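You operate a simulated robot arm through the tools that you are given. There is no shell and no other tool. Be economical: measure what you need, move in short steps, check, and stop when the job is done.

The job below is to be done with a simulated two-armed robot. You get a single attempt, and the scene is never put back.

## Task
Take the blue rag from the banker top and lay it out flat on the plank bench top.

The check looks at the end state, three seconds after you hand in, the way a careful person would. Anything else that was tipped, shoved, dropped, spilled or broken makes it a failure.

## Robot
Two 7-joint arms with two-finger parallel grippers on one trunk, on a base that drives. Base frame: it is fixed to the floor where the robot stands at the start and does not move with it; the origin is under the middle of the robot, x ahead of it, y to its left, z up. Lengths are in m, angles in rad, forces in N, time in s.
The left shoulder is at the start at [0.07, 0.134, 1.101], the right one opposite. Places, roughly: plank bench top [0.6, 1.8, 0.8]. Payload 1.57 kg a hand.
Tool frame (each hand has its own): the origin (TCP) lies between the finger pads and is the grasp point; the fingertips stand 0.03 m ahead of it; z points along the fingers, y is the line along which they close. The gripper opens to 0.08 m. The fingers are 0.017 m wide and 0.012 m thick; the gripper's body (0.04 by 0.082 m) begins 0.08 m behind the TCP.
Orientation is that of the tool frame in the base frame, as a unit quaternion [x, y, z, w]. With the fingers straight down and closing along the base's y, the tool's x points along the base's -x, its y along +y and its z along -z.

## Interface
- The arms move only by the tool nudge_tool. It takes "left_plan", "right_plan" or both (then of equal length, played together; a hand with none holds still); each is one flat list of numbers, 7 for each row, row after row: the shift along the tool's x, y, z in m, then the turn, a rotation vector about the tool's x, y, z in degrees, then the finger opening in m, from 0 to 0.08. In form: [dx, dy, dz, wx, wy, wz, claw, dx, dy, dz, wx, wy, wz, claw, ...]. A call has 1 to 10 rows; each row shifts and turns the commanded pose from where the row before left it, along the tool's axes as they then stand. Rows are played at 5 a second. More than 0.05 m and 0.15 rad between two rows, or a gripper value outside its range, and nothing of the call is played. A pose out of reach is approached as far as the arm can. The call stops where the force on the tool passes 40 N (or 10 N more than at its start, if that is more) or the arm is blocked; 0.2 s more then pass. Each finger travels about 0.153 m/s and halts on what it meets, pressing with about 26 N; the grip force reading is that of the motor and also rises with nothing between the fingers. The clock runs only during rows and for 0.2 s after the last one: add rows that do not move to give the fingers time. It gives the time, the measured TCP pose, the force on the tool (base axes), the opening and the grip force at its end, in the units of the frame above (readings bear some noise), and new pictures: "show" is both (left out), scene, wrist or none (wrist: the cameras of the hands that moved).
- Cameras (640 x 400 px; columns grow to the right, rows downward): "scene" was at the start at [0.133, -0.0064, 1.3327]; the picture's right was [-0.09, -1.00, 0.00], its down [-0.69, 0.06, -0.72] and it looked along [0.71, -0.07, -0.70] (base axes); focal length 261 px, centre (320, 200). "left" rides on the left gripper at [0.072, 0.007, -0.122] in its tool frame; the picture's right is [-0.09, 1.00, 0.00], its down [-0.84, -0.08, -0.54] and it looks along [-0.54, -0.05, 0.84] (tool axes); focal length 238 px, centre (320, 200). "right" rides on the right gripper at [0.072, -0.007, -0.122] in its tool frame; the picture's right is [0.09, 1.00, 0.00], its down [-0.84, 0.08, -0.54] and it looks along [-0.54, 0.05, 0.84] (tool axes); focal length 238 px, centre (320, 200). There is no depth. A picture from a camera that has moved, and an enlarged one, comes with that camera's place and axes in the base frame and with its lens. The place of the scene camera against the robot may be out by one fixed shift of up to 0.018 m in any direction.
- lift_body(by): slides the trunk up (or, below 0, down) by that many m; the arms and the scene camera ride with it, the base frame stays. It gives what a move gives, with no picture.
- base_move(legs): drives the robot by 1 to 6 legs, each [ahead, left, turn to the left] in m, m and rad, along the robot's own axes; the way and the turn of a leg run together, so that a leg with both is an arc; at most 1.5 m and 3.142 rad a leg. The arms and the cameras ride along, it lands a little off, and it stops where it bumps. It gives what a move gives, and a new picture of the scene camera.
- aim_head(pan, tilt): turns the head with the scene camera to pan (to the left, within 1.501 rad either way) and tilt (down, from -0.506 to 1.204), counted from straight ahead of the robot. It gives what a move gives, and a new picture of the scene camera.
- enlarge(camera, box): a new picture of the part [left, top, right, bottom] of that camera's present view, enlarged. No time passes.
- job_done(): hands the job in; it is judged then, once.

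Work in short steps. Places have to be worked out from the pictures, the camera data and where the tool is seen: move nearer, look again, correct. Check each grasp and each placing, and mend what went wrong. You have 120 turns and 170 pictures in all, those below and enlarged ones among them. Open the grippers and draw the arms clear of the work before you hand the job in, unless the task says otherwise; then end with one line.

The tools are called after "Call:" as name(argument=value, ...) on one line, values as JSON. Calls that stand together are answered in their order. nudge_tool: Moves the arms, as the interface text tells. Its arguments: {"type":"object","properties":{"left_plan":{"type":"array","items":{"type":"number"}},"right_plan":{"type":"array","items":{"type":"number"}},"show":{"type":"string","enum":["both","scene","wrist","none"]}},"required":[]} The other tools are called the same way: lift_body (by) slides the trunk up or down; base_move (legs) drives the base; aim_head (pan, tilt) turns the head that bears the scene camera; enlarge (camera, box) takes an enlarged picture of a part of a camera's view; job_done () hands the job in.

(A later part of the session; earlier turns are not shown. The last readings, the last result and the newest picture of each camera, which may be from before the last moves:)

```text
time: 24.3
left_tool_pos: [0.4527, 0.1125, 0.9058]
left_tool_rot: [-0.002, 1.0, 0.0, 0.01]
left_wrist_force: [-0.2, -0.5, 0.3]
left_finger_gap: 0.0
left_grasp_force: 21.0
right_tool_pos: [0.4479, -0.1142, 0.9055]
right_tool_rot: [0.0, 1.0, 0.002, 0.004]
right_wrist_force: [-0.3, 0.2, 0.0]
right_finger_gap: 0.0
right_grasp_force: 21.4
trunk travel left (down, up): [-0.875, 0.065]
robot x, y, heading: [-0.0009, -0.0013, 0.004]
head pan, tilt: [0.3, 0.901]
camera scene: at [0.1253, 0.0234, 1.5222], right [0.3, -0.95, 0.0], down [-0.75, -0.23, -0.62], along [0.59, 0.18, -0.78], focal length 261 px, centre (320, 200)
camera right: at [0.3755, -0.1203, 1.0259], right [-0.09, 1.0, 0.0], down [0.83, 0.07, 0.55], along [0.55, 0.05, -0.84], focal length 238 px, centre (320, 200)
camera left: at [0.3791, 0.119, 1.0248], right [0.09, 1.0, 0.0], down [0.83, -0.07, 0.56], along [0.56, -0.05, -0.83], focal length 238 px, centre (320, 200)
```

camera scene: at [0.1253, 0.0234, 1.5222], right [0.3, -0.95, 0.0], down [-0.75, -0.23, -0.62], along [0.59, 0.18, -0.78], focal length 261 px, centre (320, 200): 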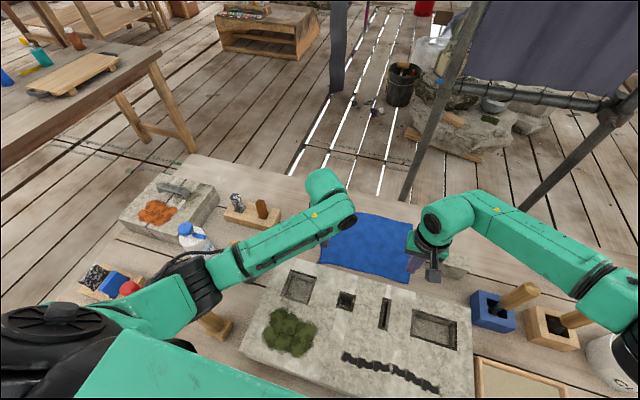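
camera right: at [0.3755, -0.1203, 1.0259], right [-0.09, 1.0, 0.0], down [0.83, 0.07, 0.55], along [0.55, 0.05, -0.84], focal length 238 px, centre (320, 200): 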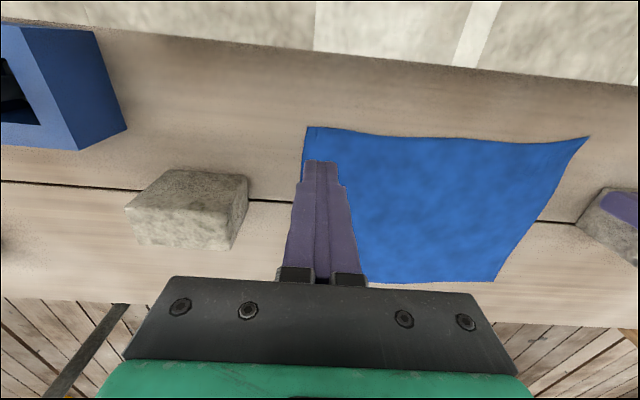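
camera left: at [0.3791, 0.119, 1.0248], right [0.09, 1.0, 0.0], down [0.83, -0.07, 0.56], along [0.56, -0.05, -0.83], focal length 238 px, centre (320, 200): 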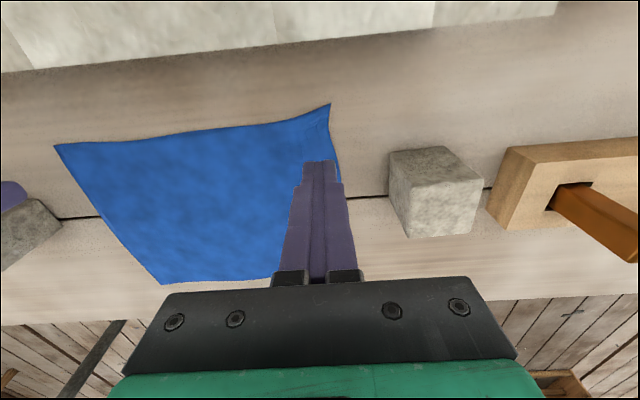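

Still empty. I enlarge the corners to see how the cloth deformed.

Call:
enlarge(camera="left", box=[240, 60, 420, 200])

Call:
enlarge(camera="right", box=[260, 80, 440, 220])

```text
2.86 times, centred on (330, 130) of left
camera zoom: at [0.3791, 0.119, 1.0248], right [0.09, 1.0, 0.0], down [0.83, -0.07, 0.56], along [0.56, -0.05, -0.83], focal length 681 px, centre (291, 400)
```

zoom: 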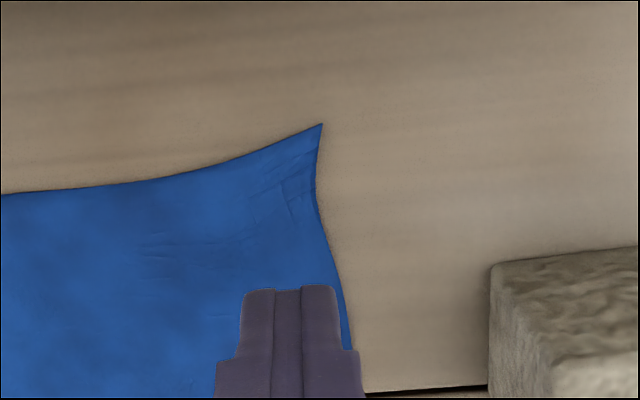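

```text
2.86 times, centred on (350, 150) of right
camera zoom: at [0.3755, -0.1203, 1.0259], right [-0.09, 1.0, 0.0], down [0.83, 0.07, 0.55], along [0.55, 0.05, -0.84], focal length 681 px, centre (234, 343)
```

zoom: 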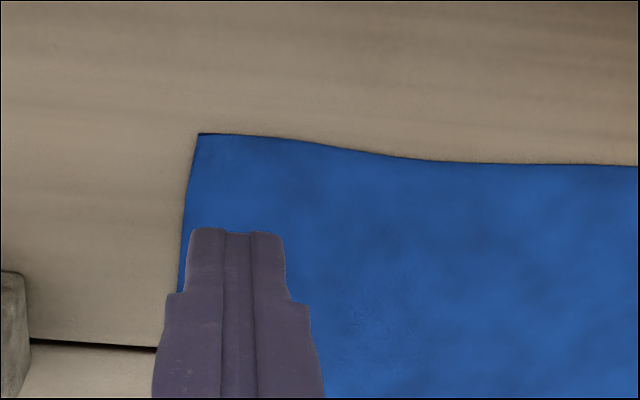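

The cloth springs back; the outer finger rode over the edge because the inner finger rested on the cloth. New idea: turn each gripper 45° so the corner lies between the fingers with both tips on bare table, and closing folds the corner up. I turn and position above the corners.

Call:
nudge_tool(left_plan=[0.0127, -0.0065, -0.01, 0, 0, 0, 0.04, 0, 0, 0, 0, 0, 7.5, 0.07, 0, 0, 0, 0, 0, 7.5, 0.07, 0, 0, 0, 0, 0, 7.5, 0.07, 0, 0, 0, 0, 0, 7.5, 0.07, 0, 0, 0, 0, 0, 7.5, 0.07, 0, 0, 0, 0, 0, 7.5, 0.07, 0, 0, 0, 0, 0, 0, 0.07], right_plan=[-0.005, 0.005, -0.01, 0, 0, 0, 0.04, 0, 0, 0, 0, 0, -7.5, 0.07, 0, 0, 0, 0, 0, -7.5, 0.07, 0, 0, 0, 0, 0, -7.5, 0.07, 0, 0, 0, 0, 0, -7.5, 0.07, 0, 0, 0, 0, 0, -7.5, 0.07, 0, 0, 0, 0, 0, -7.5, 0.07, 0, 0, 0, 0, 0, 0, 0.07], show="both")

```text
time: 26.1
left_tool_pos: [0.4394, 0.1072, 0.916]
left_tool_rot: [0.381, 0.925, 0.003, 0.01]
left_wrist_force: [-0.3, 0.6, 0.3]
left_finger_gap: 0.0699
left_grasp_force: 0.0
right_tool_pos: [0.4152, -0.1265, 0.9258]
right_tool_rot: [-0.375, 0.927, -0.003, 0.007]
right_wrist_force: [3.5, -0.9, 3.4]
right_finger_gap: 0.0681
right_grasp_force: 0.0
right hand out of reach, approached as far as the arm can: row 7
trunk travel left (down, up): [-0.875, 0.065]
robot x, y, heading: [-0.0011, 0.0035, 0.001]
head pan, tilt: [0.3, 0.901]
camera scene: at [0.1262, 0.0251, 1.5223], right [0.3, -0.95, 0.0], down [-0.75, -0.23, -0.62], along [0.59, 0.18, -0.79], focal length 261 px, centre (320, 200)
camera right: at [0.3659, -0.1811, 1.046], right [-0.76, 0.65, -0.01], down [0.54, 0.64, 0.55], along [0.37, 0.41, -0.84], focal length 238 px, centre (320, 200)
camera left: at [0.3923, 0.1622, 1.0359], right [0.77, 0.64, 0.02], down [0.53, -0.64, 0.56], along [0.37, -0.42, -0.83], focal length 238 px, centre (320, 200)
```

scene: 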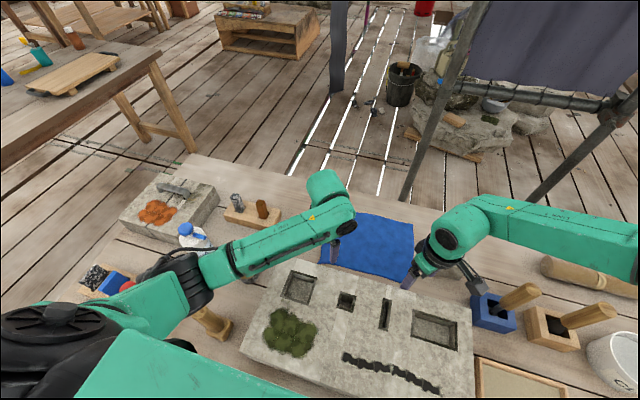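
right: 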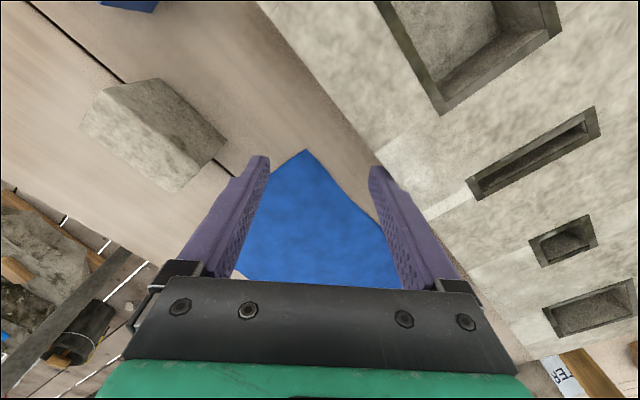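
left: 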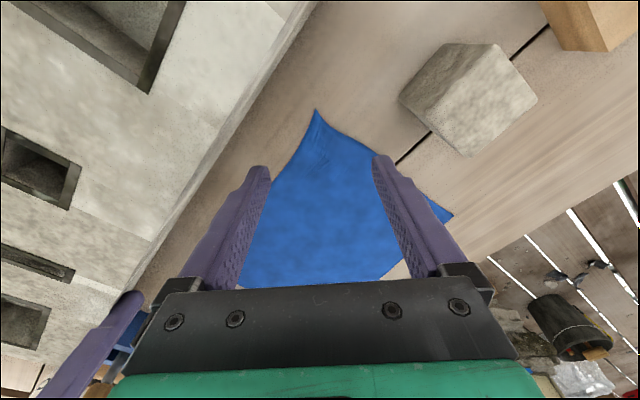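

The right hand hit a joint limit near 45° and swung off. I raise it a little and turn it back 12° to recover the commanded place.

Call:
nudge_tool(right_plan=[0, 0, -0.02, 0, 0, 0, 0.07, 0, 0, 0, 0, 0, 6, 0.07, 0, 0, 0, 0, 0, 6, 0.07, 0, 0, 0, 0, 0, 0, 0.07, 0, 0, 0, 0, 0, 0, 0.07], show="both")

```text
time: 27.3
left_tool_pos: [0.4376, 0.1056, 0.9161]
left_tool_rot: [0.38, 0.925, 0.004, 0.011]
left_wrist_force: [-0.5, 0.6, -0.4]
left_finger_gap: 0.0699
left_grasp_force: 0.0
right_tool_pos: [0.4134, -0.128, 0.9273]
right_tool_rot: [-0.284, 0.959, 0.002, 0.005]
right_wrist_force: [1.0, -0.8, 0.2]
right_finger_gap: 0.0701
right_grasp_force: 0.0
right hand out of reach, approached as far as the arm can: row 1
trunk travel left (down, up): [-0.875, 0.065]
robot x, y, heading: [0.0011, 0.0001, 0.003]
head pan, tilt: [0.3, 0.901]
camera scene: at [0.1232, 0.0235, 1.5224], right [0.3, -0.95, 0.0], down [-0.75, -0.23, -0.62], along [0.59, 0.18, -0.78], focal length 261 px, centre (320, 200)
camera right: at [0.3553, -0.1731, 1.0466], right [-0.62, 0.79, 0.0], down [0.66, 0.52, 0.55], along [0.43, 0.34, -0.83], focal length 238 px, centre (320, 200)
```

scene: 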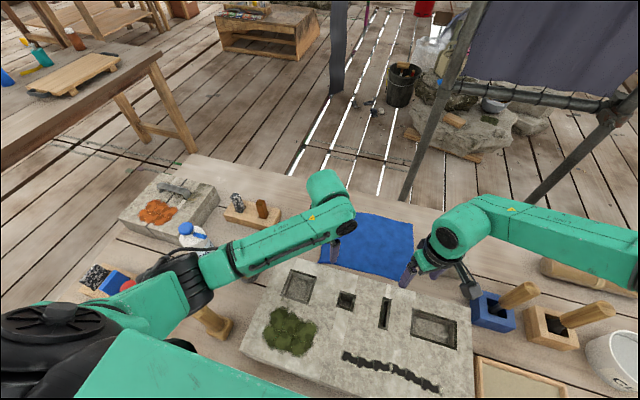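
right: 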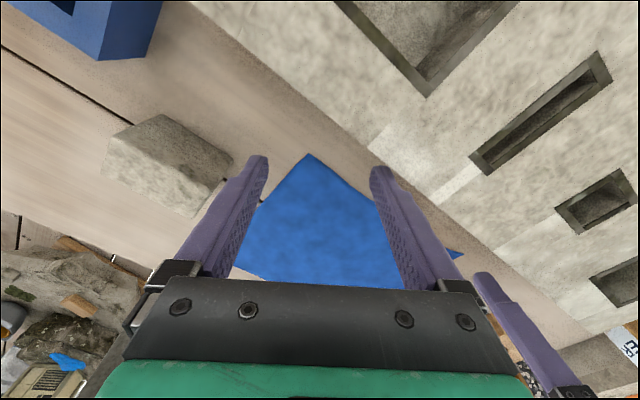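

The left straddles its corner well. I shift the right over its corner (0.435, −0.126) and lower both to just above the table.

Call:
nudge_tool(left_plan=[0, 0, 0.02, 0, 0, 0, 0.07, 0, 0, 0.02, 0, 0, 0, 0.07, 0, 0, 0.01, 0, 0, 0, 0.07, 0, 0, 0.01, 0, 0, 0, 0.07, 0, 0, 0, 0, 0, 0, 0.07], right_plan=[-0.022, -0.004, 0, 0, 0, 0, 0.07, -0.021, -0.004, 0, 0, 0, 0, 0.07, 0, 0, 0.03, 0, 0, 0, 0.07, 0, 0, 0.03, 0, 0, 0, 0.07, 0, 0, 0.01, 0, 0, 0, 0.07], show="wrist")

```text
time: 28.5
left_tool_pos: [0.439, 0.107, 0.8558]
left_tool_rot: [0.38, 0.925, 0.004, 0.011]
left_wrist_force: [0.2, -0.4, 0.3]
left_finger_gap: 0.0699
left_grasp_force: 0.0
right_tool_pos: [0.457, -0.1103, 0.8576]
right_tool_rot: [-0.283, 0.959, 0.001, 0.005]
right_wrist_force: [-0.2, 0.0, -0.2]
right_finger_gap: 0.0698
right_grasp_force: 0.0
trunk travel left (down, up): [-0.875, 0.065]
robot x, y, heading: [0.0005, -0.0007, -0.002]
head pan, tilt: [0.3, 0.901]
camera right: at [0.3983, -0.154, 0.9764], right [-0.62, 0.79, 0.0], down [0.65, 0.52, 0.55], along [0.43, 0.34, -0.83], focal length 238 px, centre (320, 200)
camera left: at [0.3924, 0.1618, 0.976], right [0.77, 0.64, 0.02], down [0.53, -0.64, 0.56], along [0.37, -0.42, -0.83], focal length 238 px, centre (320, 200)
```

right: 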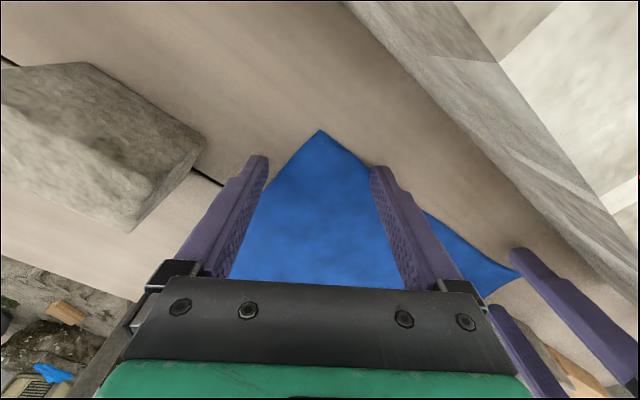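
left: 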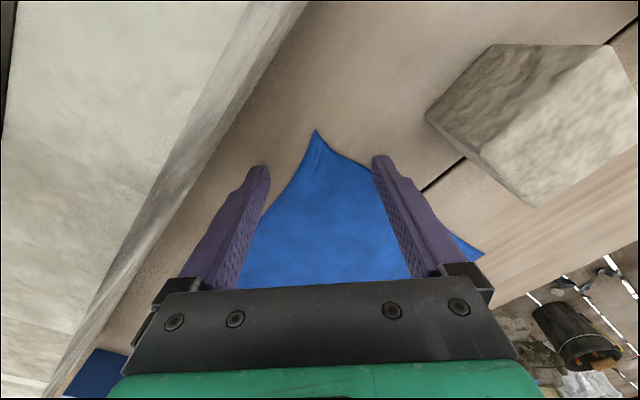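

Corners are framed between the fingers. I nudge the right slightly outward, press to the table gently and close.

Call:
nudge_tool(left_plan=[0.002, 0, 0.003, 0, 0, 0, 0.07, 0, 0, 0.004, 0, 0, 0, 0.07, 0, 0, 0.001, 0, 0, 0, 0.06, 0, 0, 0, 0, 0, 0, 0.04, 0, 0, 0, 0, 0, 0, 0.02, 0, 0, 0, 0, 0, 0, 0, 0, 0, 0, 0, 0, 0, 0], right_plan=[0.006, 0.002, 0.004, 0, 0, 0, 0.07, 0, 0, 0.004, 0, 0, 0, 0.07, 0, 0, 0.001, 0, 0, 0, 0.06, 0, 0, 0, 0, 0, 0, 0.04, 0, 0, 0, 0, 0, 0, 0.02, 0, 0, 0, 0, 0, 0, 0, 0, 0, 0, 0, 0, 0, 0], show="wrist")

```text
time: 30.1
left_tool_pos: [0.4363, 0.1087, 0.8505]
left_tool_rot: [0.38, 0.925, 0.005, 0.013]
left_wrist_force: [1.0, 2.5, 12.4]
left_finger_gap: 0.0026
left_grasp_force: 24.0
right_tool_pos: [0.4473, -0.1127, 0.8516]
right_tool_rot: [-0.283, 0.959, -0.001, 0.008]
right_wrist_force: [4.8, -3.5, 26.1]
right_finger_gap: 0.0029
right_grasp_force: 24.4
trunk travel left (down, up): [-0.875, 0.065]
robot x, y, heading: [0.002, 0.0013, 0.001]
head pan, tilt: [0.3, 0.901]
camera right: at [0.389, -0.157, 0.9704], right [-0.62, 0.79, -0.01], down [0.65, 0.52, 0.55], along [0.44, 0.34, -0.83], focal length 238 px, centre (320, 200)
camera left: at [0.3879, 0.1624, 0.9709], right [0.77, 0.64, 0.02], down [0.52, -0.64, 0.56], along [0.37, -0.42, -0.83], focal length 238 px, centre (320, 200)
```

right: 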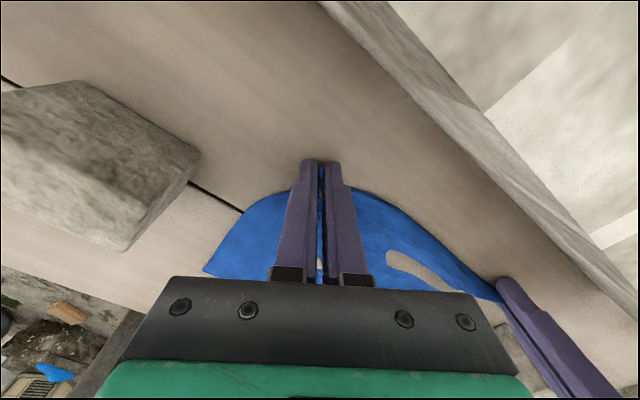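
left: 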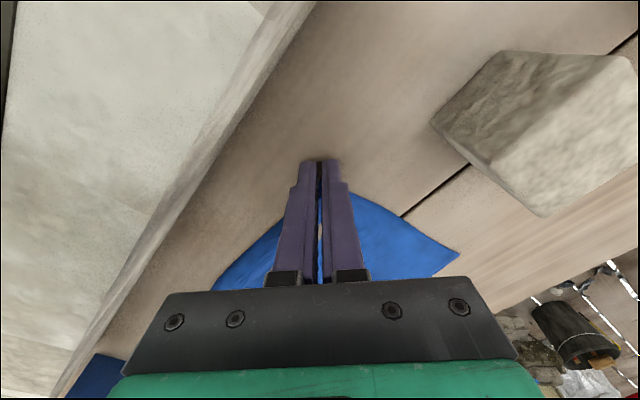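

Both grips now hold cloth (gaps 2.6 and 2.9 mm). I lift both gently and look.

Call:
nudge_tool(left_plan=[0, 0, -0.02, 0, 0, 0, 0, 0, 0, -0.03, 0, 0, 0, 0, 0, 0, -0.03, 0, 0, 0, 0, 0, 0, -0.03, 0, 0, 0, 0, 0, 0, 0, 0, 0, 0, 0], right_plan=[0, 0, -0.02, 0, 0, 0, 0, 0, 0, -0.03, 0, 0, 0, 0, 0, 0, -0.03, 0, 0, 0, 0, 0, 0, -0.03, 0, 0, 0, 0, 0, 0, 0, 0, 0, 0, 0], show="both")

```text
time: 31.3
left_tool_pos: [0.4347, 0.1081, 0.9577]
left_tool_rot: [0.38, 0.925, 0.004, 0.011]
left_wrist_force: [0.5, 0.6, -0.2]
left_finger_gap: 0.0021
left_grasp_force: 23.6
right_tool_pos: [0.4482, -0.1124, 0.9601]
right_tool_rot: [-0.284, 0.959, 0.0, 0.004]
right_wrist_force: [0.5, -0.1, -0.1]
right_finger_gap: 0.0022
right_grasp_force: 23.9
trunk travel left (down, up): [-0.875, 0.065]
robot x, y, heading: [0.0021, 0.0018, 0.002]
head pan, tilt: [0.3, 0.901]
camera scene: at [0.1234, 0.0238, 1.5224], right [0.3, -0.95, 0.0], down [-0.75, -0.23, -0.62], along [0.59, 0.18, -0.78], focal length 261 px, centre (320, 200)
camera right: at [0.3895, -0.1582, 1.0789], right [-0.62, 0.79, 0.0], down [0.66, 0.52, 0.55], along [0.43, 0.34, -0.84], focal length 238 px, centre (320, 200)
camera left: at [0.388, 0.1631, 1.0783], right [0.77, 0.64, 0.02], down [0.53, -0.64, 0.56], along [0.37, -0.42, -0.83], focal length 238 px, centre (320, 200)
```

scene: 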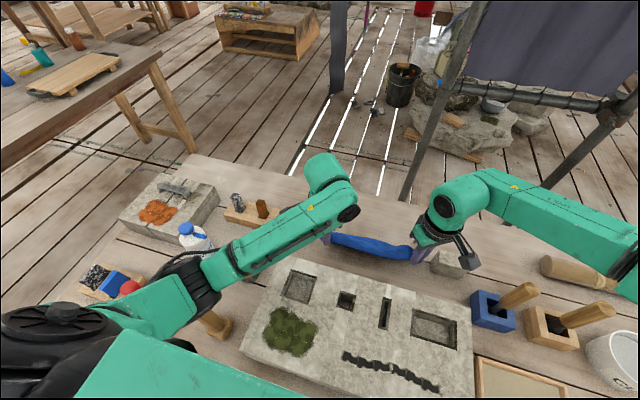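
right: 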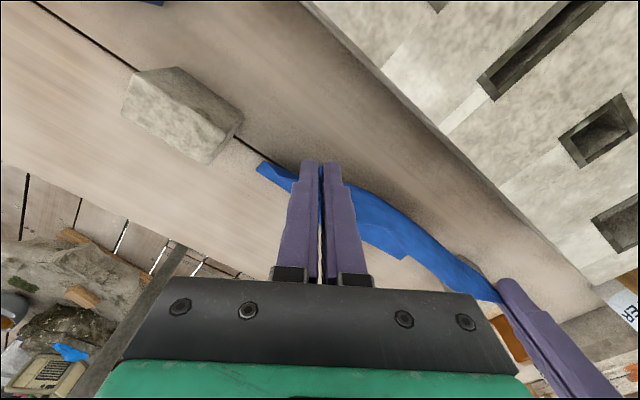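
left: 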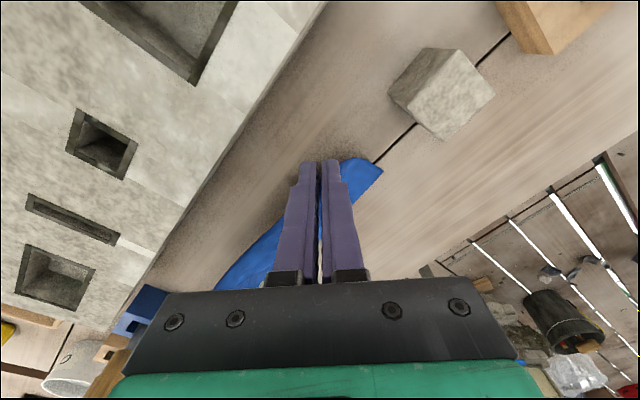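

The rag hangs from both corners. I raise the hands and then the trunk so it clears everything on the banker.

Call:
nudge_tool(left_plan=[0, 0, -0.04, 0, 0, 0, 0, 0, 0, -0.04, 0, 0, 0, 0, 0, 0, -0.04, 0, 0, 0, 0, 0, 0, -0.04, 0, 0, 0, 0, 0, 0, -0.04, 0, 0, 0, 0, 0, 0, -0.03, 0, 0, 0, 0, 0, 0, 0, 0, 0, 0, 0], right_plan=[0, 0, -0.04, 0, 0, 0, 0, 0, 0, -0.04, 0, 0, 0, 0, 0, 0, -0.04, 0, 0, 0, 0, 0, 0, -0.04, 0, 0, 0, 0, 0, 0, -0.04, 0, 0, 0, 0, 0, 0, -0.03, 0, 0, 0, 0, 0, 0, 0, 0, 0, 0, 0], show="none")

Call:
lift_body(by=0.06)

Call:
aim_head(pan=0.0, tilt=0.7)

```text
time: 32.9
left_tool_pos: [0.4295, 0.1071, 1.1878]
left_tool_rot: [0.381, 0.925, 0.005, 0.01]
left_wrist_force: [-0.2, 0.8, 0.0]
left_finger_gap: 0.0018
left_grasp_force: 23.4
right_tool_pos: [0.4445, -0.1143, 1.1887]
right_tool_rot: [-0.284, 0.959, 0.002, 0.004]
right_wrist_force: [1.2, 0.3, -0.1]
right_finger_gap: 0.0019
right_grasp_force: 23.3
trunk travel left (down, up): [-0.875, 0.065]
robot x, y, heading: [0.0008, -0.0018, 0.002]
head pan, tilt: [0.3, 0.901]
```

```text
time: 33.9
left_tool_pos: [0.43, 0.1073, 1.2477]
left_tool_rot: [0.381, 0.924, 0.004, 0.011]
left_wrist_force: [0.3, 0.4, 0.1]
left_finger_gap: 0.0015
left_grasp_force: 23.5
right_tool_pos: [0.445, -0.1142, 1.2482]
right_tool_rot: [-0.283, 0.959, 0.002, 0.004]
right_wrist_force: [-1.4, 0.7, 0.7]
right_finger_gap: 0.0019
right_grasp_force: 24.0
trunk travel left (down, up): [-0.935, 0.005]
robot x, y, heading: [-0.0021, -0.0027, -0.005]
head pan, tilt: [0.3, 0.901]
```

```text
time: 34.7
left_tool_pos: [0.4303, 0.1078, 1.2475]
left_tool_rot: [0.381, 0.925, 0.003, 0.011]
left_wrist_force: [0.4, -0.5, 0.3]
left_finger_gap: 0.0018
left_grasp_force: 23.7
right_tool_pos: [0.4452, -0.1139, 1.249]
right_tool_rot: [-0.284, 0.959, 0.001, 0.005]
right_wrist_force: [-0.8, 0.0, -0.1]
right_finger_gap: 0.0022
right_grasp_force: 23.6
trunk travel left (down, up): [-0.935, 0.005]
robot x, y, heading: [-0.0021, 0.001, 0.006]
head pan, tilt: [0.0, 0.7]
camera scene: at [0.1367, 0.0014, 1.5985], right [0.0, -1.0, 0.0], down [-0.64, 0.0, -0.76], along [0.76, 0.0, -0.64], focal length 261 px, centre (320, 200)
```

scene: 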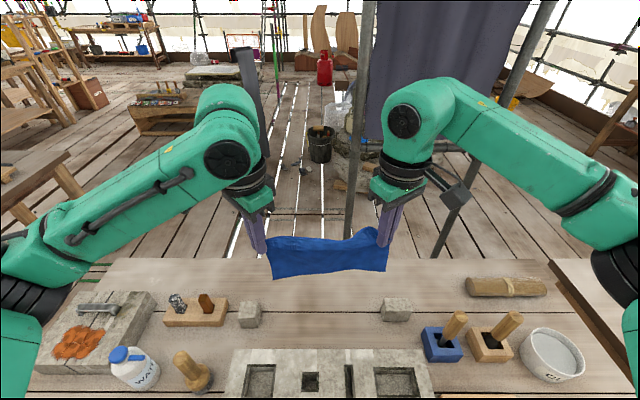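

Everything on the banker still stands and the rag hangs freely above it. I back off a little, turn left and drive partway toward the bench.

Call:
base_move(legs=[[-0.2, 0, 0], [0, 0, 1.57], [0.6, 0, 0]])

```text
time: 43.1
left_tool_pos: [-0.3094, 1.0271, 1.2481]
left_tool_rot: [-0.384, 0.923, 0.011, 0.005]
left_wrist_force: [-0.2, 0.6, 0.3]
left_finger_gap: 0.0018
left_grasp_force: 24.0
right_tool_pos: [-0.0887, 1.0414, 1.2496]
right_tool_rot: [0.878, -0.478, -0.004, -0.004]
right_wrist_force: [0.1, -0.5, 0.5]
right_finger_gap: 0.0019
right_grasp_force: 24.2
trunk travel left (down, up): [-0.935, 0.005]
robot x, y, heading: [-0.2031, 0.5983, 1.57]
head pan, tilt: [0.0, 0.7]
camera scene: at [-0.2031, 0.7331, 1.5988], right [1.0, 0.0, 0.0], down [0.0, -0.64, -0.77], along [0.0, 0.77, -0.64], focal length 261 px, centre (320, 200)
```

scene: 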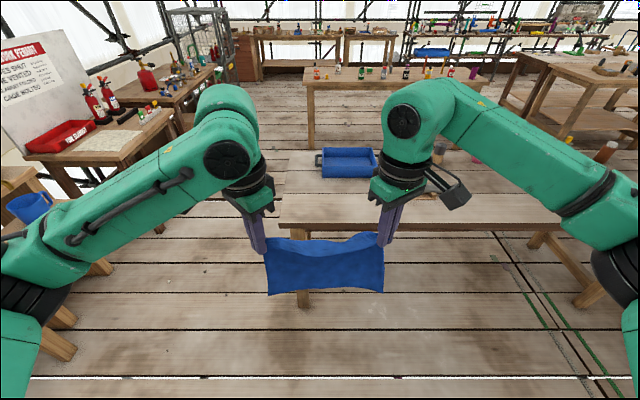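

The bench's near edge is about y≈1.56, top z≈0.76, left end x≈−0.38; a blue tray stands at y>1.9. I drive closer and a little to the right, then look.

Call:
base_move(legs=[[0.42, -0.1, 0]])

Call:
aim_head(pan=-0.5, tilt=0.8)

```text
time: 45.8
left_tool_pos: [-0.2032, 1.4482, 1.2489]
left_tool_rot: [-0.377, 0.926, 0.012, 0.006]
left_wrist_force: [0.8, -0.3, 0.1]
left_finger_gap: 0.0016
left_grasp_force: 23.4
right_tool_pos: [0.0188, 1.4615, 1.25]
right_tool_rot: [0.875, -0.484, -0.003, -0.004]
right_wrist_force: [0.3, 0.3, 0.0]
right_finger_gap: 0.0022
right_grasp_force: 24.0
trunk travel left (down, up): [-0.935, 0.005]
robot x, y, heading: [-0.1022, 1.0212, 1.558]
head pan, tilt: [0.0, 0.7]
camera scene: at [-0.1005, 1.1547, 1.5988], right [1.0, -0.01, 0.0], down [-0.01, -0.64, -0.77], along [0.01, 0.77, -0.64], focal length 261 px, centre (320, 200)
```

scene: 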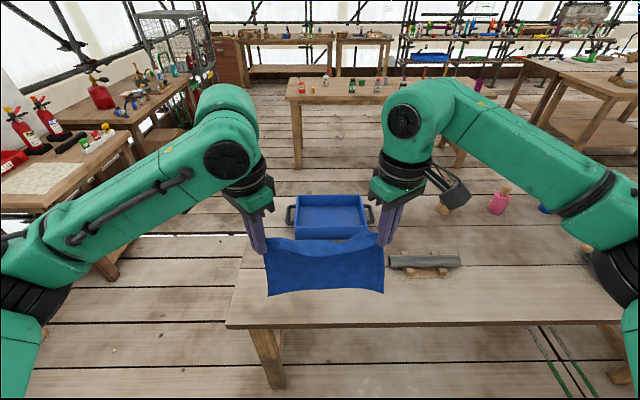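

```text
time: 46.7
left_tool_pos: [-0.2022, 1.453, 1.2477]
left_tool_rot: [-0.377, 0.926, 0.01, 0.005]
left_wrist_force: [0.8, -0.4, -0.6]
left_finger_gap: 0.002
left_grasp_force: 23.3
right_tool_pos: [0.0191, 1.4653, 1.2477]
right_tool_rot: [0.875, -0.484, -0.004, -0.003]
right_wrist_force: [-0.1, 0.8, 0.3]
right_finger_gap: 0.0025
right_grasp_force: 23.0
trunk travel left (down, up): [-0.935, 0.005]
robot x, y, heading: [-0.1014, 1.0221, 1.553]
head pan, tilt: [-0.499, 0.799]
camera scene: at [-0.0613, 1.1436, 1.5903], right [0.87, -0.49, 0.0], down [-0.35, -0.63, -0.7], along [0.34, 0.61, -0.72], focal length 261 px, centre (320, 200)
```

scene: 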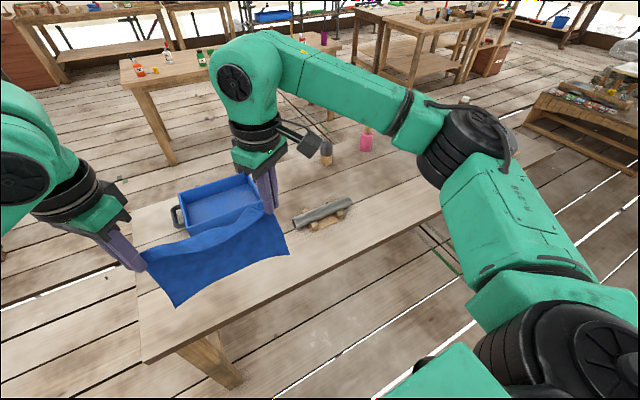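

Free spot: x −0.38…+0.13, y 1.54–1.88. I drive 0.2 m closer with slight heading correction, keeping the rag high, and level the view.

Call:
base_move(legs=[[0.2, 0.0, 0.017]])

Call:
aim_head(pan=0.0, tilt=0.9)

```text
time: 48.3
left_tool_pos: [-0.2091, 1.6501, 1.2496]
left_tool_rot: [-0.384, 0.923, 0.012, 0.006]
left_wrist_force: [0.1, -0.7, 0.6]
left_finger_gap: 0.0018
left_grasp_force: 23.6
right_tool_pos: [0.0129, 1.6648, 1.2499]
right_tool_rot: [0.879, -0.478, -0.006, -0.005]
right_wrist_force: [0.9, -0.2, 1.4]
right_finger_gap: 0.0018
right_grasp_force: 23.5
trunk travel left (down, up): [-0.935, 0.005]
robot x, y, heading: [-0.0995, 1.2256, 1.573]
head pan, tilt: [-0.499, 0.799]
camera scene: at [-0.0618, 1.3409, 1.5908], right [0.88, -0.48, 0.0], down [-0.34, -0.63, -0.7], along [0.33, 0.62, -0.71], focal length 261 px, centre (320, 200)
```

scene: 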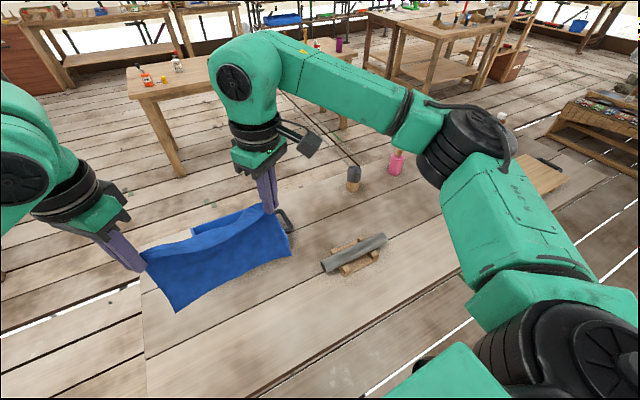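

```text
time: 49.2
left_tool_pos: [-0.2079, 1.6548, 1.2487]
left_tool_rot: [-0.384, 0.923, 0.011, 0.003]
left_wrist_force: [0.1, 0.2, 0.3]
left_finger_gap: 0.0018
left_grasp_force: 23.7
right_tool_pos: [0.0139, 1.6701, 1.2474]
right_tool_rot: [0.879, -0.477, -0.004, -0.002]
right_wrist_force: [-0.1, 0.1, -0.4]
right_finger_gap: 0.0019
right_grasp_force: 23.5
trunk travel left (down, up): [-0.935, 0.005]
robot x, y, heading: [-0.1011, 1.2229, 1.569]
head pan, tilt: [0.0, 0.901]
camera scene: at [-0.1004, 1.3528, 1.5823], right [1.0, 0.0, 0.0], down [0.0, -0.78, -0.62], along [0.0, 0.62, -0.78], focal length 261 px, centre (320, 200)
```

scene: 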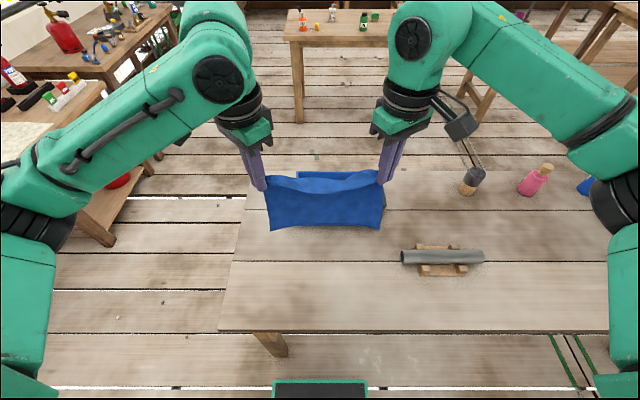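

Bench space is clear. I lower the trunk 0.1 m, then move the hands forward 0.13 m and down toward touching height at the far side.

Call:
lift_body(by=-0.1)

Call:
nudge_tool(left_plan=[-0.0231, 0.0228, 0.02, 0, 0, 0, 0, -0.0231, 0.0228, 0.02, 0, 0, 0, 0, -0.0231, 0.0228, 0.02, 0, 0, 0, 0, -0.0231, 0.0228, 0.02, 0, 0, 0, 0, 0, 0, 0, 0, 0, 0, 0, 0, 0, 0, 0, 0, 0, 0], right_plan=[-0.0273, -0.0177, 0.02, 0, 0, 0, 0, -0.0273, -0.0177, 0.02, 0, 0, 0, 0, -0.0273, -0.0177, 0.02, 0, 0, 0, 0, -0.0273, -0.0177, 0.02, 0, 0, 0, 0, 0, 0, 0, 0, 0, 0, 0, 0, 0, 0, 0, 0, 0, 0], show="both")

```text
time: 50.6
left_tool_pos: [-0.2083, 1.6539, 1.1475]
left_tool_rot: [-0.385, 0.923, 0.01, 0.006]
left_wrist_force: [-0.8, 0.4, -1.2]
left_finger_gap: 0.0017
left_grasp_force: 23.6
right_tool_pos: [0.0131, 1.6695, 1.1494]
right_tool_rot: [0.879, -0.478, -0.004, -0.003]
right_wrist_force: [0.4, -0.3, -0.7]
right_finger_gap: 0.0022
right_grasp_force: 23.8
trunk travel left (down, up): [-0.835, 0.105]
robot x, y, heading: [-0.0995, 1.2234, 1.57]
head pan, tilt: [0.0, 0.901]
```

```text
time: 52.0
left_tool_pos: [-0.2078, 1.7825, 1.0715]
left_tool_rot: [-0.384, 0.923, 0.011, 0.005]
left_wrist_force: [1.8, -1.1, 0.2]
left_finger_gap: 0.0017
left_grasp_force: 23.7
right_tool_pos: [0.0142, 1.7016, 1.1285]
right_tool_rot: [0.879, -0.477, -0.004, -0.004]
right_wrist_force: [-1.4, 0.9, -0.5]
right_finger_gap: 0.002
right_grasp_force: 23.8
right hand out of reach, approached as far as the arm can: row 2, 3, 4
trunk travel left (down, up): [-0.835, 0.105]
robot x, y, heading: [-0.1019, 1.2278, 1.572]
head pan, tilt: [0.0, 0.901]
camera scene: at [-0.1008, 1.3502, 1.4825], right [1.0, 0.0, 0.0], down [0.0, -0.78, -0.62], along [0.0, 0.62, -0.78], focal length 261 px, centre (320, 200)
camera right: at [0.0586, 1.645, 1.2491], right [-0.78, -0.62, 0.0], down [-0.52, 0.65, 0.55], along [-0.34, 0.43, -0.83], focal length 238 px, centre (320, 200)
camera left: at [-0.2624, 1.7339, 1.1906], right [-0.64, 0.77, 0.02], down [0.64, 0.53, 0.56], along [0.42, 0.37, -0.83], focal length 238 px, centre (320, 200)
```

scene: 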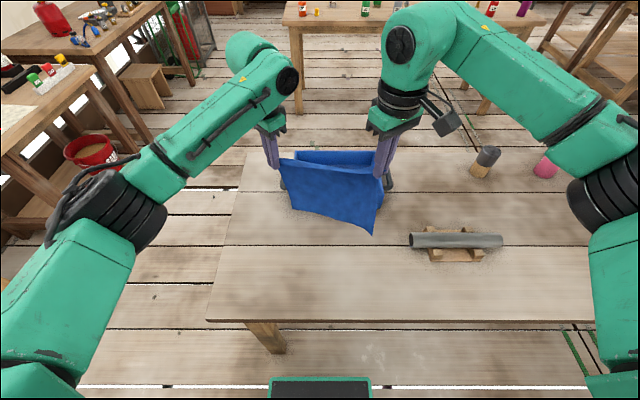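
right: 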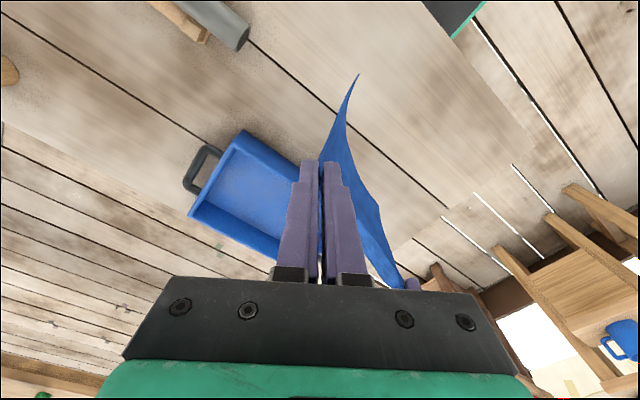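
left: 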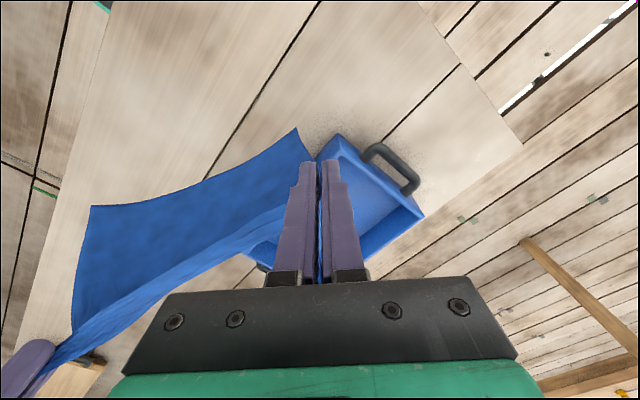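

The right wrist is at a limit at this yaw. I turn the right hand back 25° in place and then bring it level with the left.

Call:
nudge_tool(right_plan=[0, 0, 0, 0, 0, 6.25, 0, 0, 0, 0, 0, 0, 6.25, 0, 0, 0, 0, 0, 0, 6.25, 0, 0, 0, 0, 0, 0, 6.25, 0, -0.0314, -0.0044, 0.019, 0, 0, 0, 0, -0.0314, -0.0044, 0.019, 0, 0, 0, 0, -0.0314, -0.0044, 0.019, 0, 0, 0, 0, 0, 0, 0, 0, 0, 0, 0, 0, 0, 0, 0, 0, 0, 0], show="scene")

```text
time: 54.0
left_tool_pos: [-0.2082, 1.7838, 1.0709]
left_tool_rot: [-0.385, 0.923, 0.01, 0.005]
left_wrist_force: [0.2, -1.1, -0.6]
left_finger_gap: 0.0019
left_grasp_force: 23.0
right_tool_pos: [0.0143, 1.7978, 1.0706]
right_tool_rot: [0.755, -0.656, -0.005, -0.002]
right_wrist_force: [-0.7, -0.5, 0.7]
right_finger_gap: 0.0018
right_grasp_force: 23.9
trunk travel left (down, up): [-0.835, 0.105]
robot x, y, heading: [-0.1004, 1.2235, 1.571]
head pan, tilt: [0.0, 0.901]
camera scene: at [-0.1002, 1.3512, 1.4824], right [1.0, 0.0, 0.0], down [0.0, -0.78, -0.62], along [0.0, 0.62, -0.78], focal length 261 px, centre (320, 200)
```

scene: 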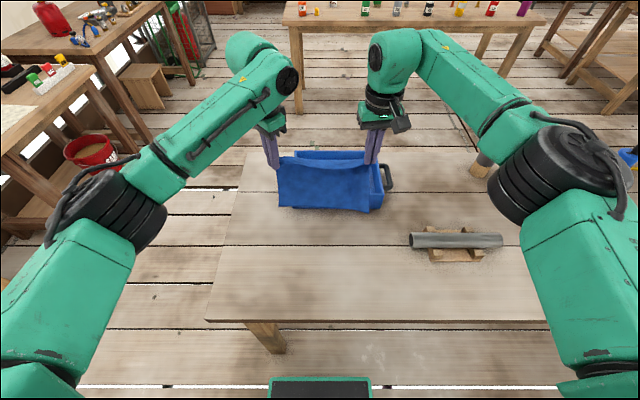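

Now level. I lower 6 cm with a small forward shift so the hanging edge nears the bench, and check.

Call:
nudge_tool(left_plan=[-0.0036, 0.0035, 0.02, 0, 0, 0, 0, -0.0036, 0.0035, 0.02, 0, 0, 0, 0, -0.0036, 0.0035, 0.02, 0, 0, 0, 0, 0, 0, 0, 0, 0, 0, 0, 0, 0, 0, 0, 0, 0, 0], right_plan=[-0.005, -0.0007, 0.02, 0, 0, 0, 0, -0.005, -0.0007, 0.02, 0, 0, 0, 0, -0.005, -0.0007, 0.02, 0, 0, 0, 0, 0, 0, 0, 0, 0, 0, 0, 0, 0, 0, 0, 0, 0, 0], show="both")

```text
time: 55.2
left_tool_pos: [-0.2073, 1.7998, 1.0131]
left_tool_rot: [-0.384, 0.923, 0.01, 0.005]
left_wrist_force: [-0.2, 0.1, 0.3]
left_finger_gap: 0.002
left_grasp_force: 23.3
right_tool_pos: [0.0118, 1.8114, 1.0107]
right_tool_rot: [0.755, -0.656, -0.005, -0.002]
right_wrist_force: [0.1, 0.0, -0.2]
right_finger_gap: 0.0017
right_grasp_force: 23.8
trunk travel left (down, up): [-0.835, 0.105]
robot x, y, heading: [-0.1009, 1.2277, 1.577]
head pan, tilt: [0.0, 0.901]
camera scene: at [-0.1004, 1.3512, 1.4824], right [1.0, 0.0, 0.0], down [0.0, -0.78, -0.62], along [0.0, 0.62, -0.78], focal length 261 px, centre (320, 200)
camera right: at [0.0293, 1.7416, 1.1301], right [-0.97, -0.23, 0.0], down [-0.19, 0.81, 0.55], along [-0.13, 0.54, -0.83], focal length 238 px, centre (320, 200)
camera left: at [-0.262, 1.7515, 1.1316], right [-0.64, 0.77, 0.02], down [0.64, 0.53, 0.56], along [0.42, 0.37, -0.83], focal length 238 px, centre (320, 200)
```

scene: 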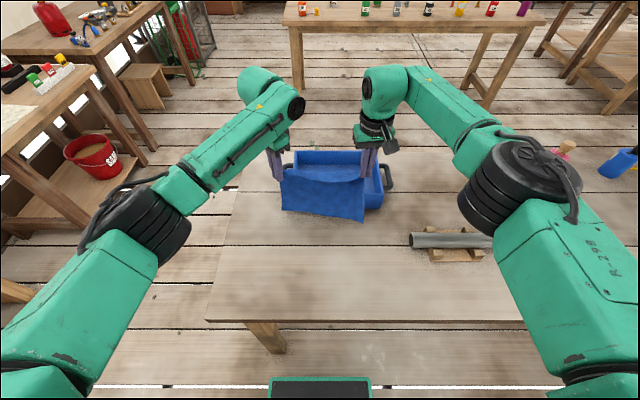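
right: 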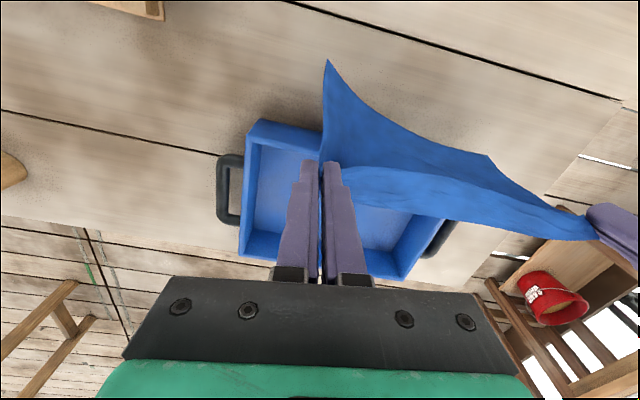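
left: 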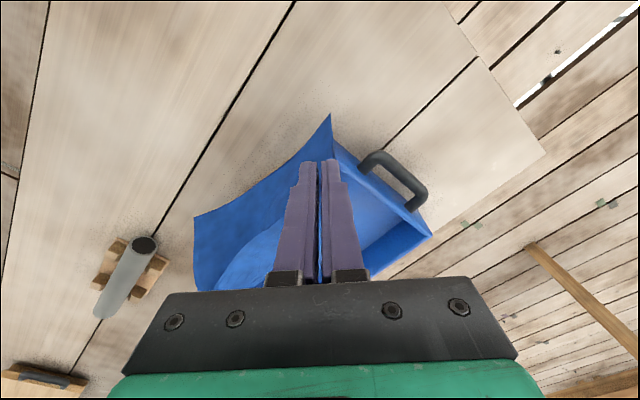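

The hanging edge is just above the bench and clear of the tray. I lower to touch, then move back and down at 45° for 10 cm.

Call:
nudge_tool(left_plan=[0, 0, 0.02, 0, 0, 0, 0, 0.0142, -0.0141, 0.02, 0, 0, 0, 0, 0.0142, -0.0141, 0.02, 0, 0, 0, 0, 0.0142, -0.0141, 0.02, 0, 0, 0, 0, 0.0142, -0.0141, 0.02, 0, 0, 0, 0, 0.0142, -0.0141, 0.02, 0, 0, 0, 0, 0, 0, 0, 0, 0, 0, 0], right_plan=[0, 0, 0.02, 0, 0, 0, 0, 0.0198, 0.0028, 0.02, 0, 0, 0, 0, 0.0198, 0.0028, 0.02, 0, 0, 0, 0, 0.0198, 0.0028, 0.02, 0, 0, 0, 0, 0.0198, 0.0028, 0.02, 0, 0, 0, 0, 0.0198, 0.0028, 0.02, 0, 0, 0, 0, 0, 0, 0, 0, 0, 0, 0], show="both")

```text
time: 56.8
left_tool_pos: [-0.2061, 1.7059, 0.8883]
left_tool_rot: [-0.385, 0.923, 0.011, 0.005]
left_wrist_force: [0.4, 0.1, -0.8]
left_finger_gap: 0.0021
left_grasp_force: 23.7
right_tool_pos: [0.015, 1.7142, 0.8906]
right_tool_rot: [0.755, -0.656, -0.004, -0.002]
right_wrist_force: [-0.6, -0.4, -0.1]
right_finger_gap: 0.0018
right_grasp_force: 23.3
trunk travel left (down, up): [-0.835, 0.105]
robot x, y, heading: [-0.0995, 1.2287, 1.571]
head pan, tilt: [0.0, 0.901]
camera scene: at [-0.1005, 1.3519, 1.4823], right [1.0, 0.0, 0.0], down [0.0, -0.78, -0.62], along [0.0, 0.62, -0.78], focal length 261 px, centre (320, 200)
camera right: at [0.031, 1.643, 1.0113], right [-0.97, -0.23, 0.0], down [-0.19, 0.81, 0.55], along [-0.13, 0.53, -0.84], focal length 238 px, centre (320, 200)
camera left: at [-0.2609, 1.656, 1.008], right [-0.64, 0.77, 0.02], down [0.64, 0.53, 0.56], along [0.42, 0.37, -0.83], focal length 238 px, centre (320, 200)
```

scene: 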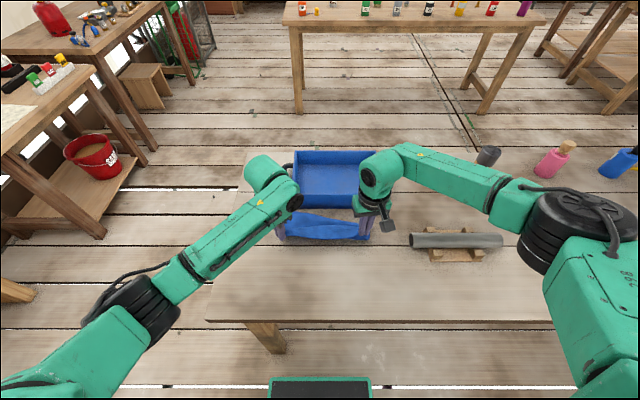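
right: 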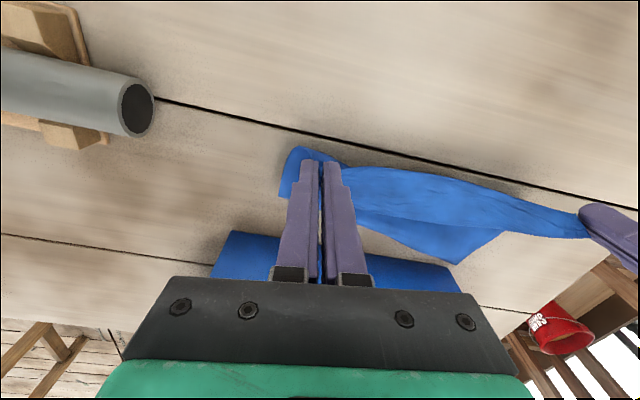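
left: 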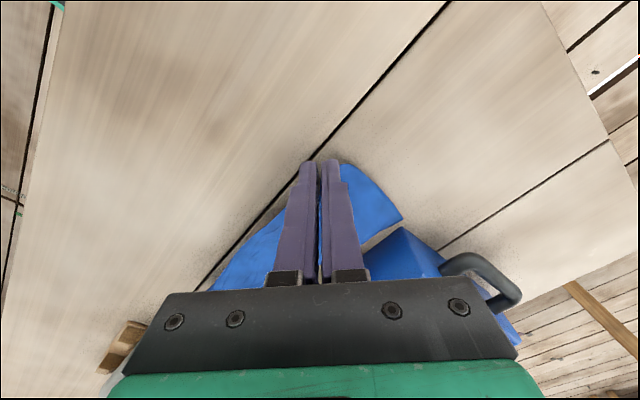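

The far part is lying on the bench (bench z≈0.80), close to the tray. I continue back and down, pulling slightly further to straighten the rag and draw it away from the tray.

Call:
nudge_tool(left_plan=[0.0135, -0.0134, 0.013, 0, 0, 0, 0, 0.0135, -0.0134, 0.013, 0, 0, 0, 0, 0.0135, -0.0134, 0.013, 0, 0, 0, 0, 0.0135, -0.0134, 0.008, 0, 0, 0, 0, 0.0135, -0.0134, 0.003, 0, 0, 0, 0, 0, 0, 0, 0, 0, 0, 0], right_plan=[0.0188, 0.0027, 0.013, 0, 0, 0, 0, 0.0188, 0.0027, 0.013, 0, 0, 0, 0, 0.0188, 0.0027, 0.013, 0, 0, 0, 0, 0.0188, 0.0027, 0.008, 0, 0, 0, 0, 0.0188, 0.0027, 0.003, 0, 0, 0, 0, 0, 0, 0, 0, 0, 0, 0], show="both")

```text
time: 58.2
left_tool_pos: [-0.2068, 1.6116, 0.8374]
left_tool_rot: [-0.384, 0.923, 0.011, 0.005]
left_wrist_force: [0.5, 0.5, -0.5]
left_finger_gap: 0.0019
left_grasp_force: 23.8
right_tool_pos: [0.0113, 1.6198, 0.8397]
right_tool_rot: [0.755, -0.656, -0.004, -0.002]
right_wrist_force: [-0.4, -0.6, 0.1]
right_finger_gap: 0.002
right_grasp_force: 23.6
trunk travel left (down, up): [-0.835, 0.105]
robot x, y, heading: [-0.1017, 1.2249, 1.572]
head pan, tilt: [0.0, 0.901]
camera scene: at [-0.1006, 1.3518, 1.4824], right [1.0, 0.0, 0.0], down [0.0, -0.78, -0.62], along [0.0, 0.62, -0.78], focal length 261 px, centre (320, 200)
camera right: at [0.0293, 1.5495, 0.9593], right [-0.97, -0.23, 0.0], down [-0.19, 0.81, 0.55], along [-0.13, 0.53, -0.84], focal length 238 px, centre (320, 200)
camera left: at [-0.2605, 1.5616, 0.9569], right [-0.64, 0.77, 0.02], down [0.64, 0.53, 0.56], along [0.42, 0.37, -0.83], focal length 238 px, centre (320, 200)
```

scene: 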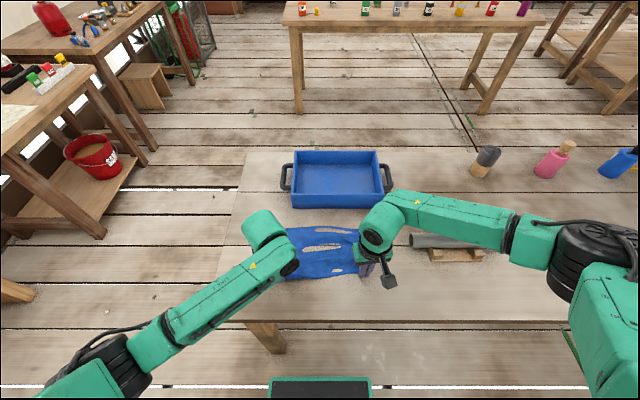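
right: 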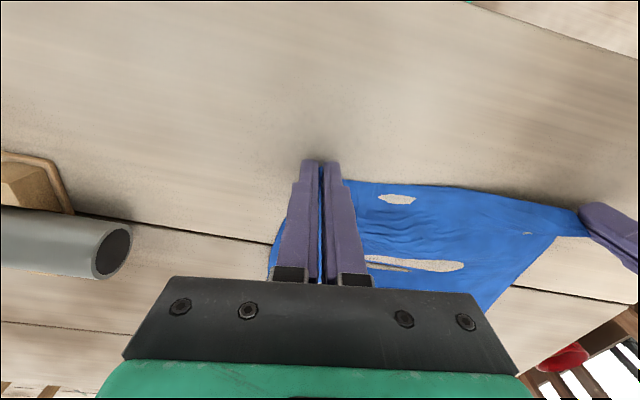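
left: 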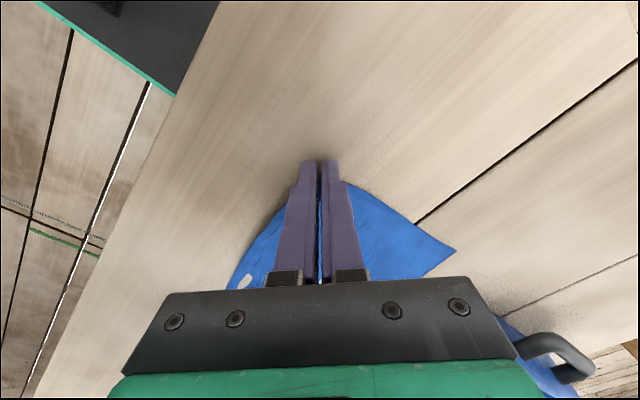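

The rag is laid out and clear of the tray. I lower a last few millimetres and open both grippers.

Call:
nudge_tool(left_plan=[0.003, -0.003, 0.004, 0, 0, 0, 0, 0, 0, 0.002, 0, 0, 0, 0.01, 0, 0, 0, 0, 0, 0, 0.03, 0, 0, 0, 0, 0, 0, 0.05, 0, 0, 0, 0, 0, 0, 0.07, 0, 0, 0, 0, 0, 0, 0.07], right_plan=[0.004, 0.001, 0.004, 0, 0, 0, 0, 0, 0, 0.003, 0, 0, 0, 0.01, 0, 0, 0, 0, 0, 0, 0.03, 0, 0, 0, 0, 0, 0, 0.05, 0, 0, 0, 0, 0, 0, 0.07, 0, 0, 0, 0, 0, 0, 0.07], show="wrist")

```text
time: 59.6
left_tool_pos: [-0.2066, 1.6063, 0.8316]
left_tool_rot: [-0.384, 0.923, 0.01, 0.004]
left_wrist_force: [-0.6, 0.4, 0.1]
left_finger_gap: 0.0702
left_grasp_force: 0.1
right_tool_pos: [0.0114, 1.6162, 0.8328]
right_tool_rot: [0.755, -0.656, -0.005, -0.002]
right_wrist_force: [-0.5, -0.2, 0.1]
right_finger_gap: 0.0702
right_grasp_force: 0.0
trunk travel left (down, up): [-0.835, 0.105]
robot x, y, heading: [-0.1023, 1.2207, 1.571]
head pan, tilt: [0.0, 0.901]
camera right: at [0.0284, 1.5453, 0.9524], right [-0.97, -0.23, 0.0], down [-0.19, 0.81, 0.55], along [-0.13, 0.53, -0.84], focal length 238 px, centre (320, 200)
camera left: at [-0.2612, 1.5568, 0.9517], right [-0.64, 0.77, 0.02], down [0.64, 0.53, 0.56], along [0.42, 0.37, -0.83], focal length 238 px, centre (320, 200)
```

right: 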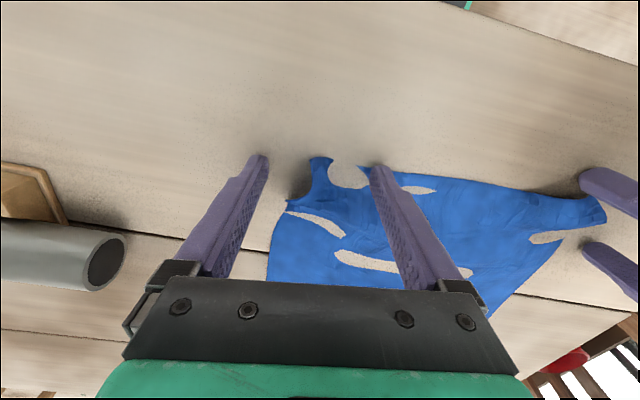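
left: 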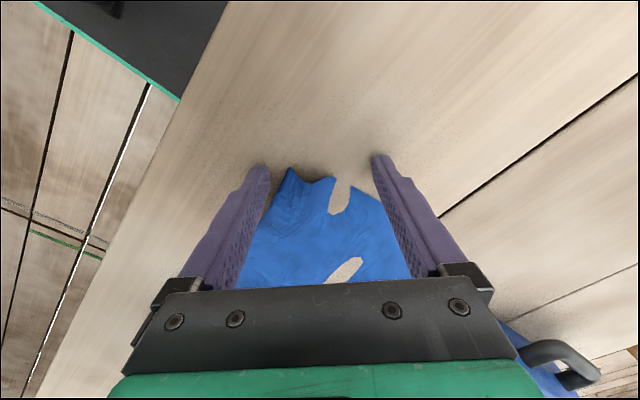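

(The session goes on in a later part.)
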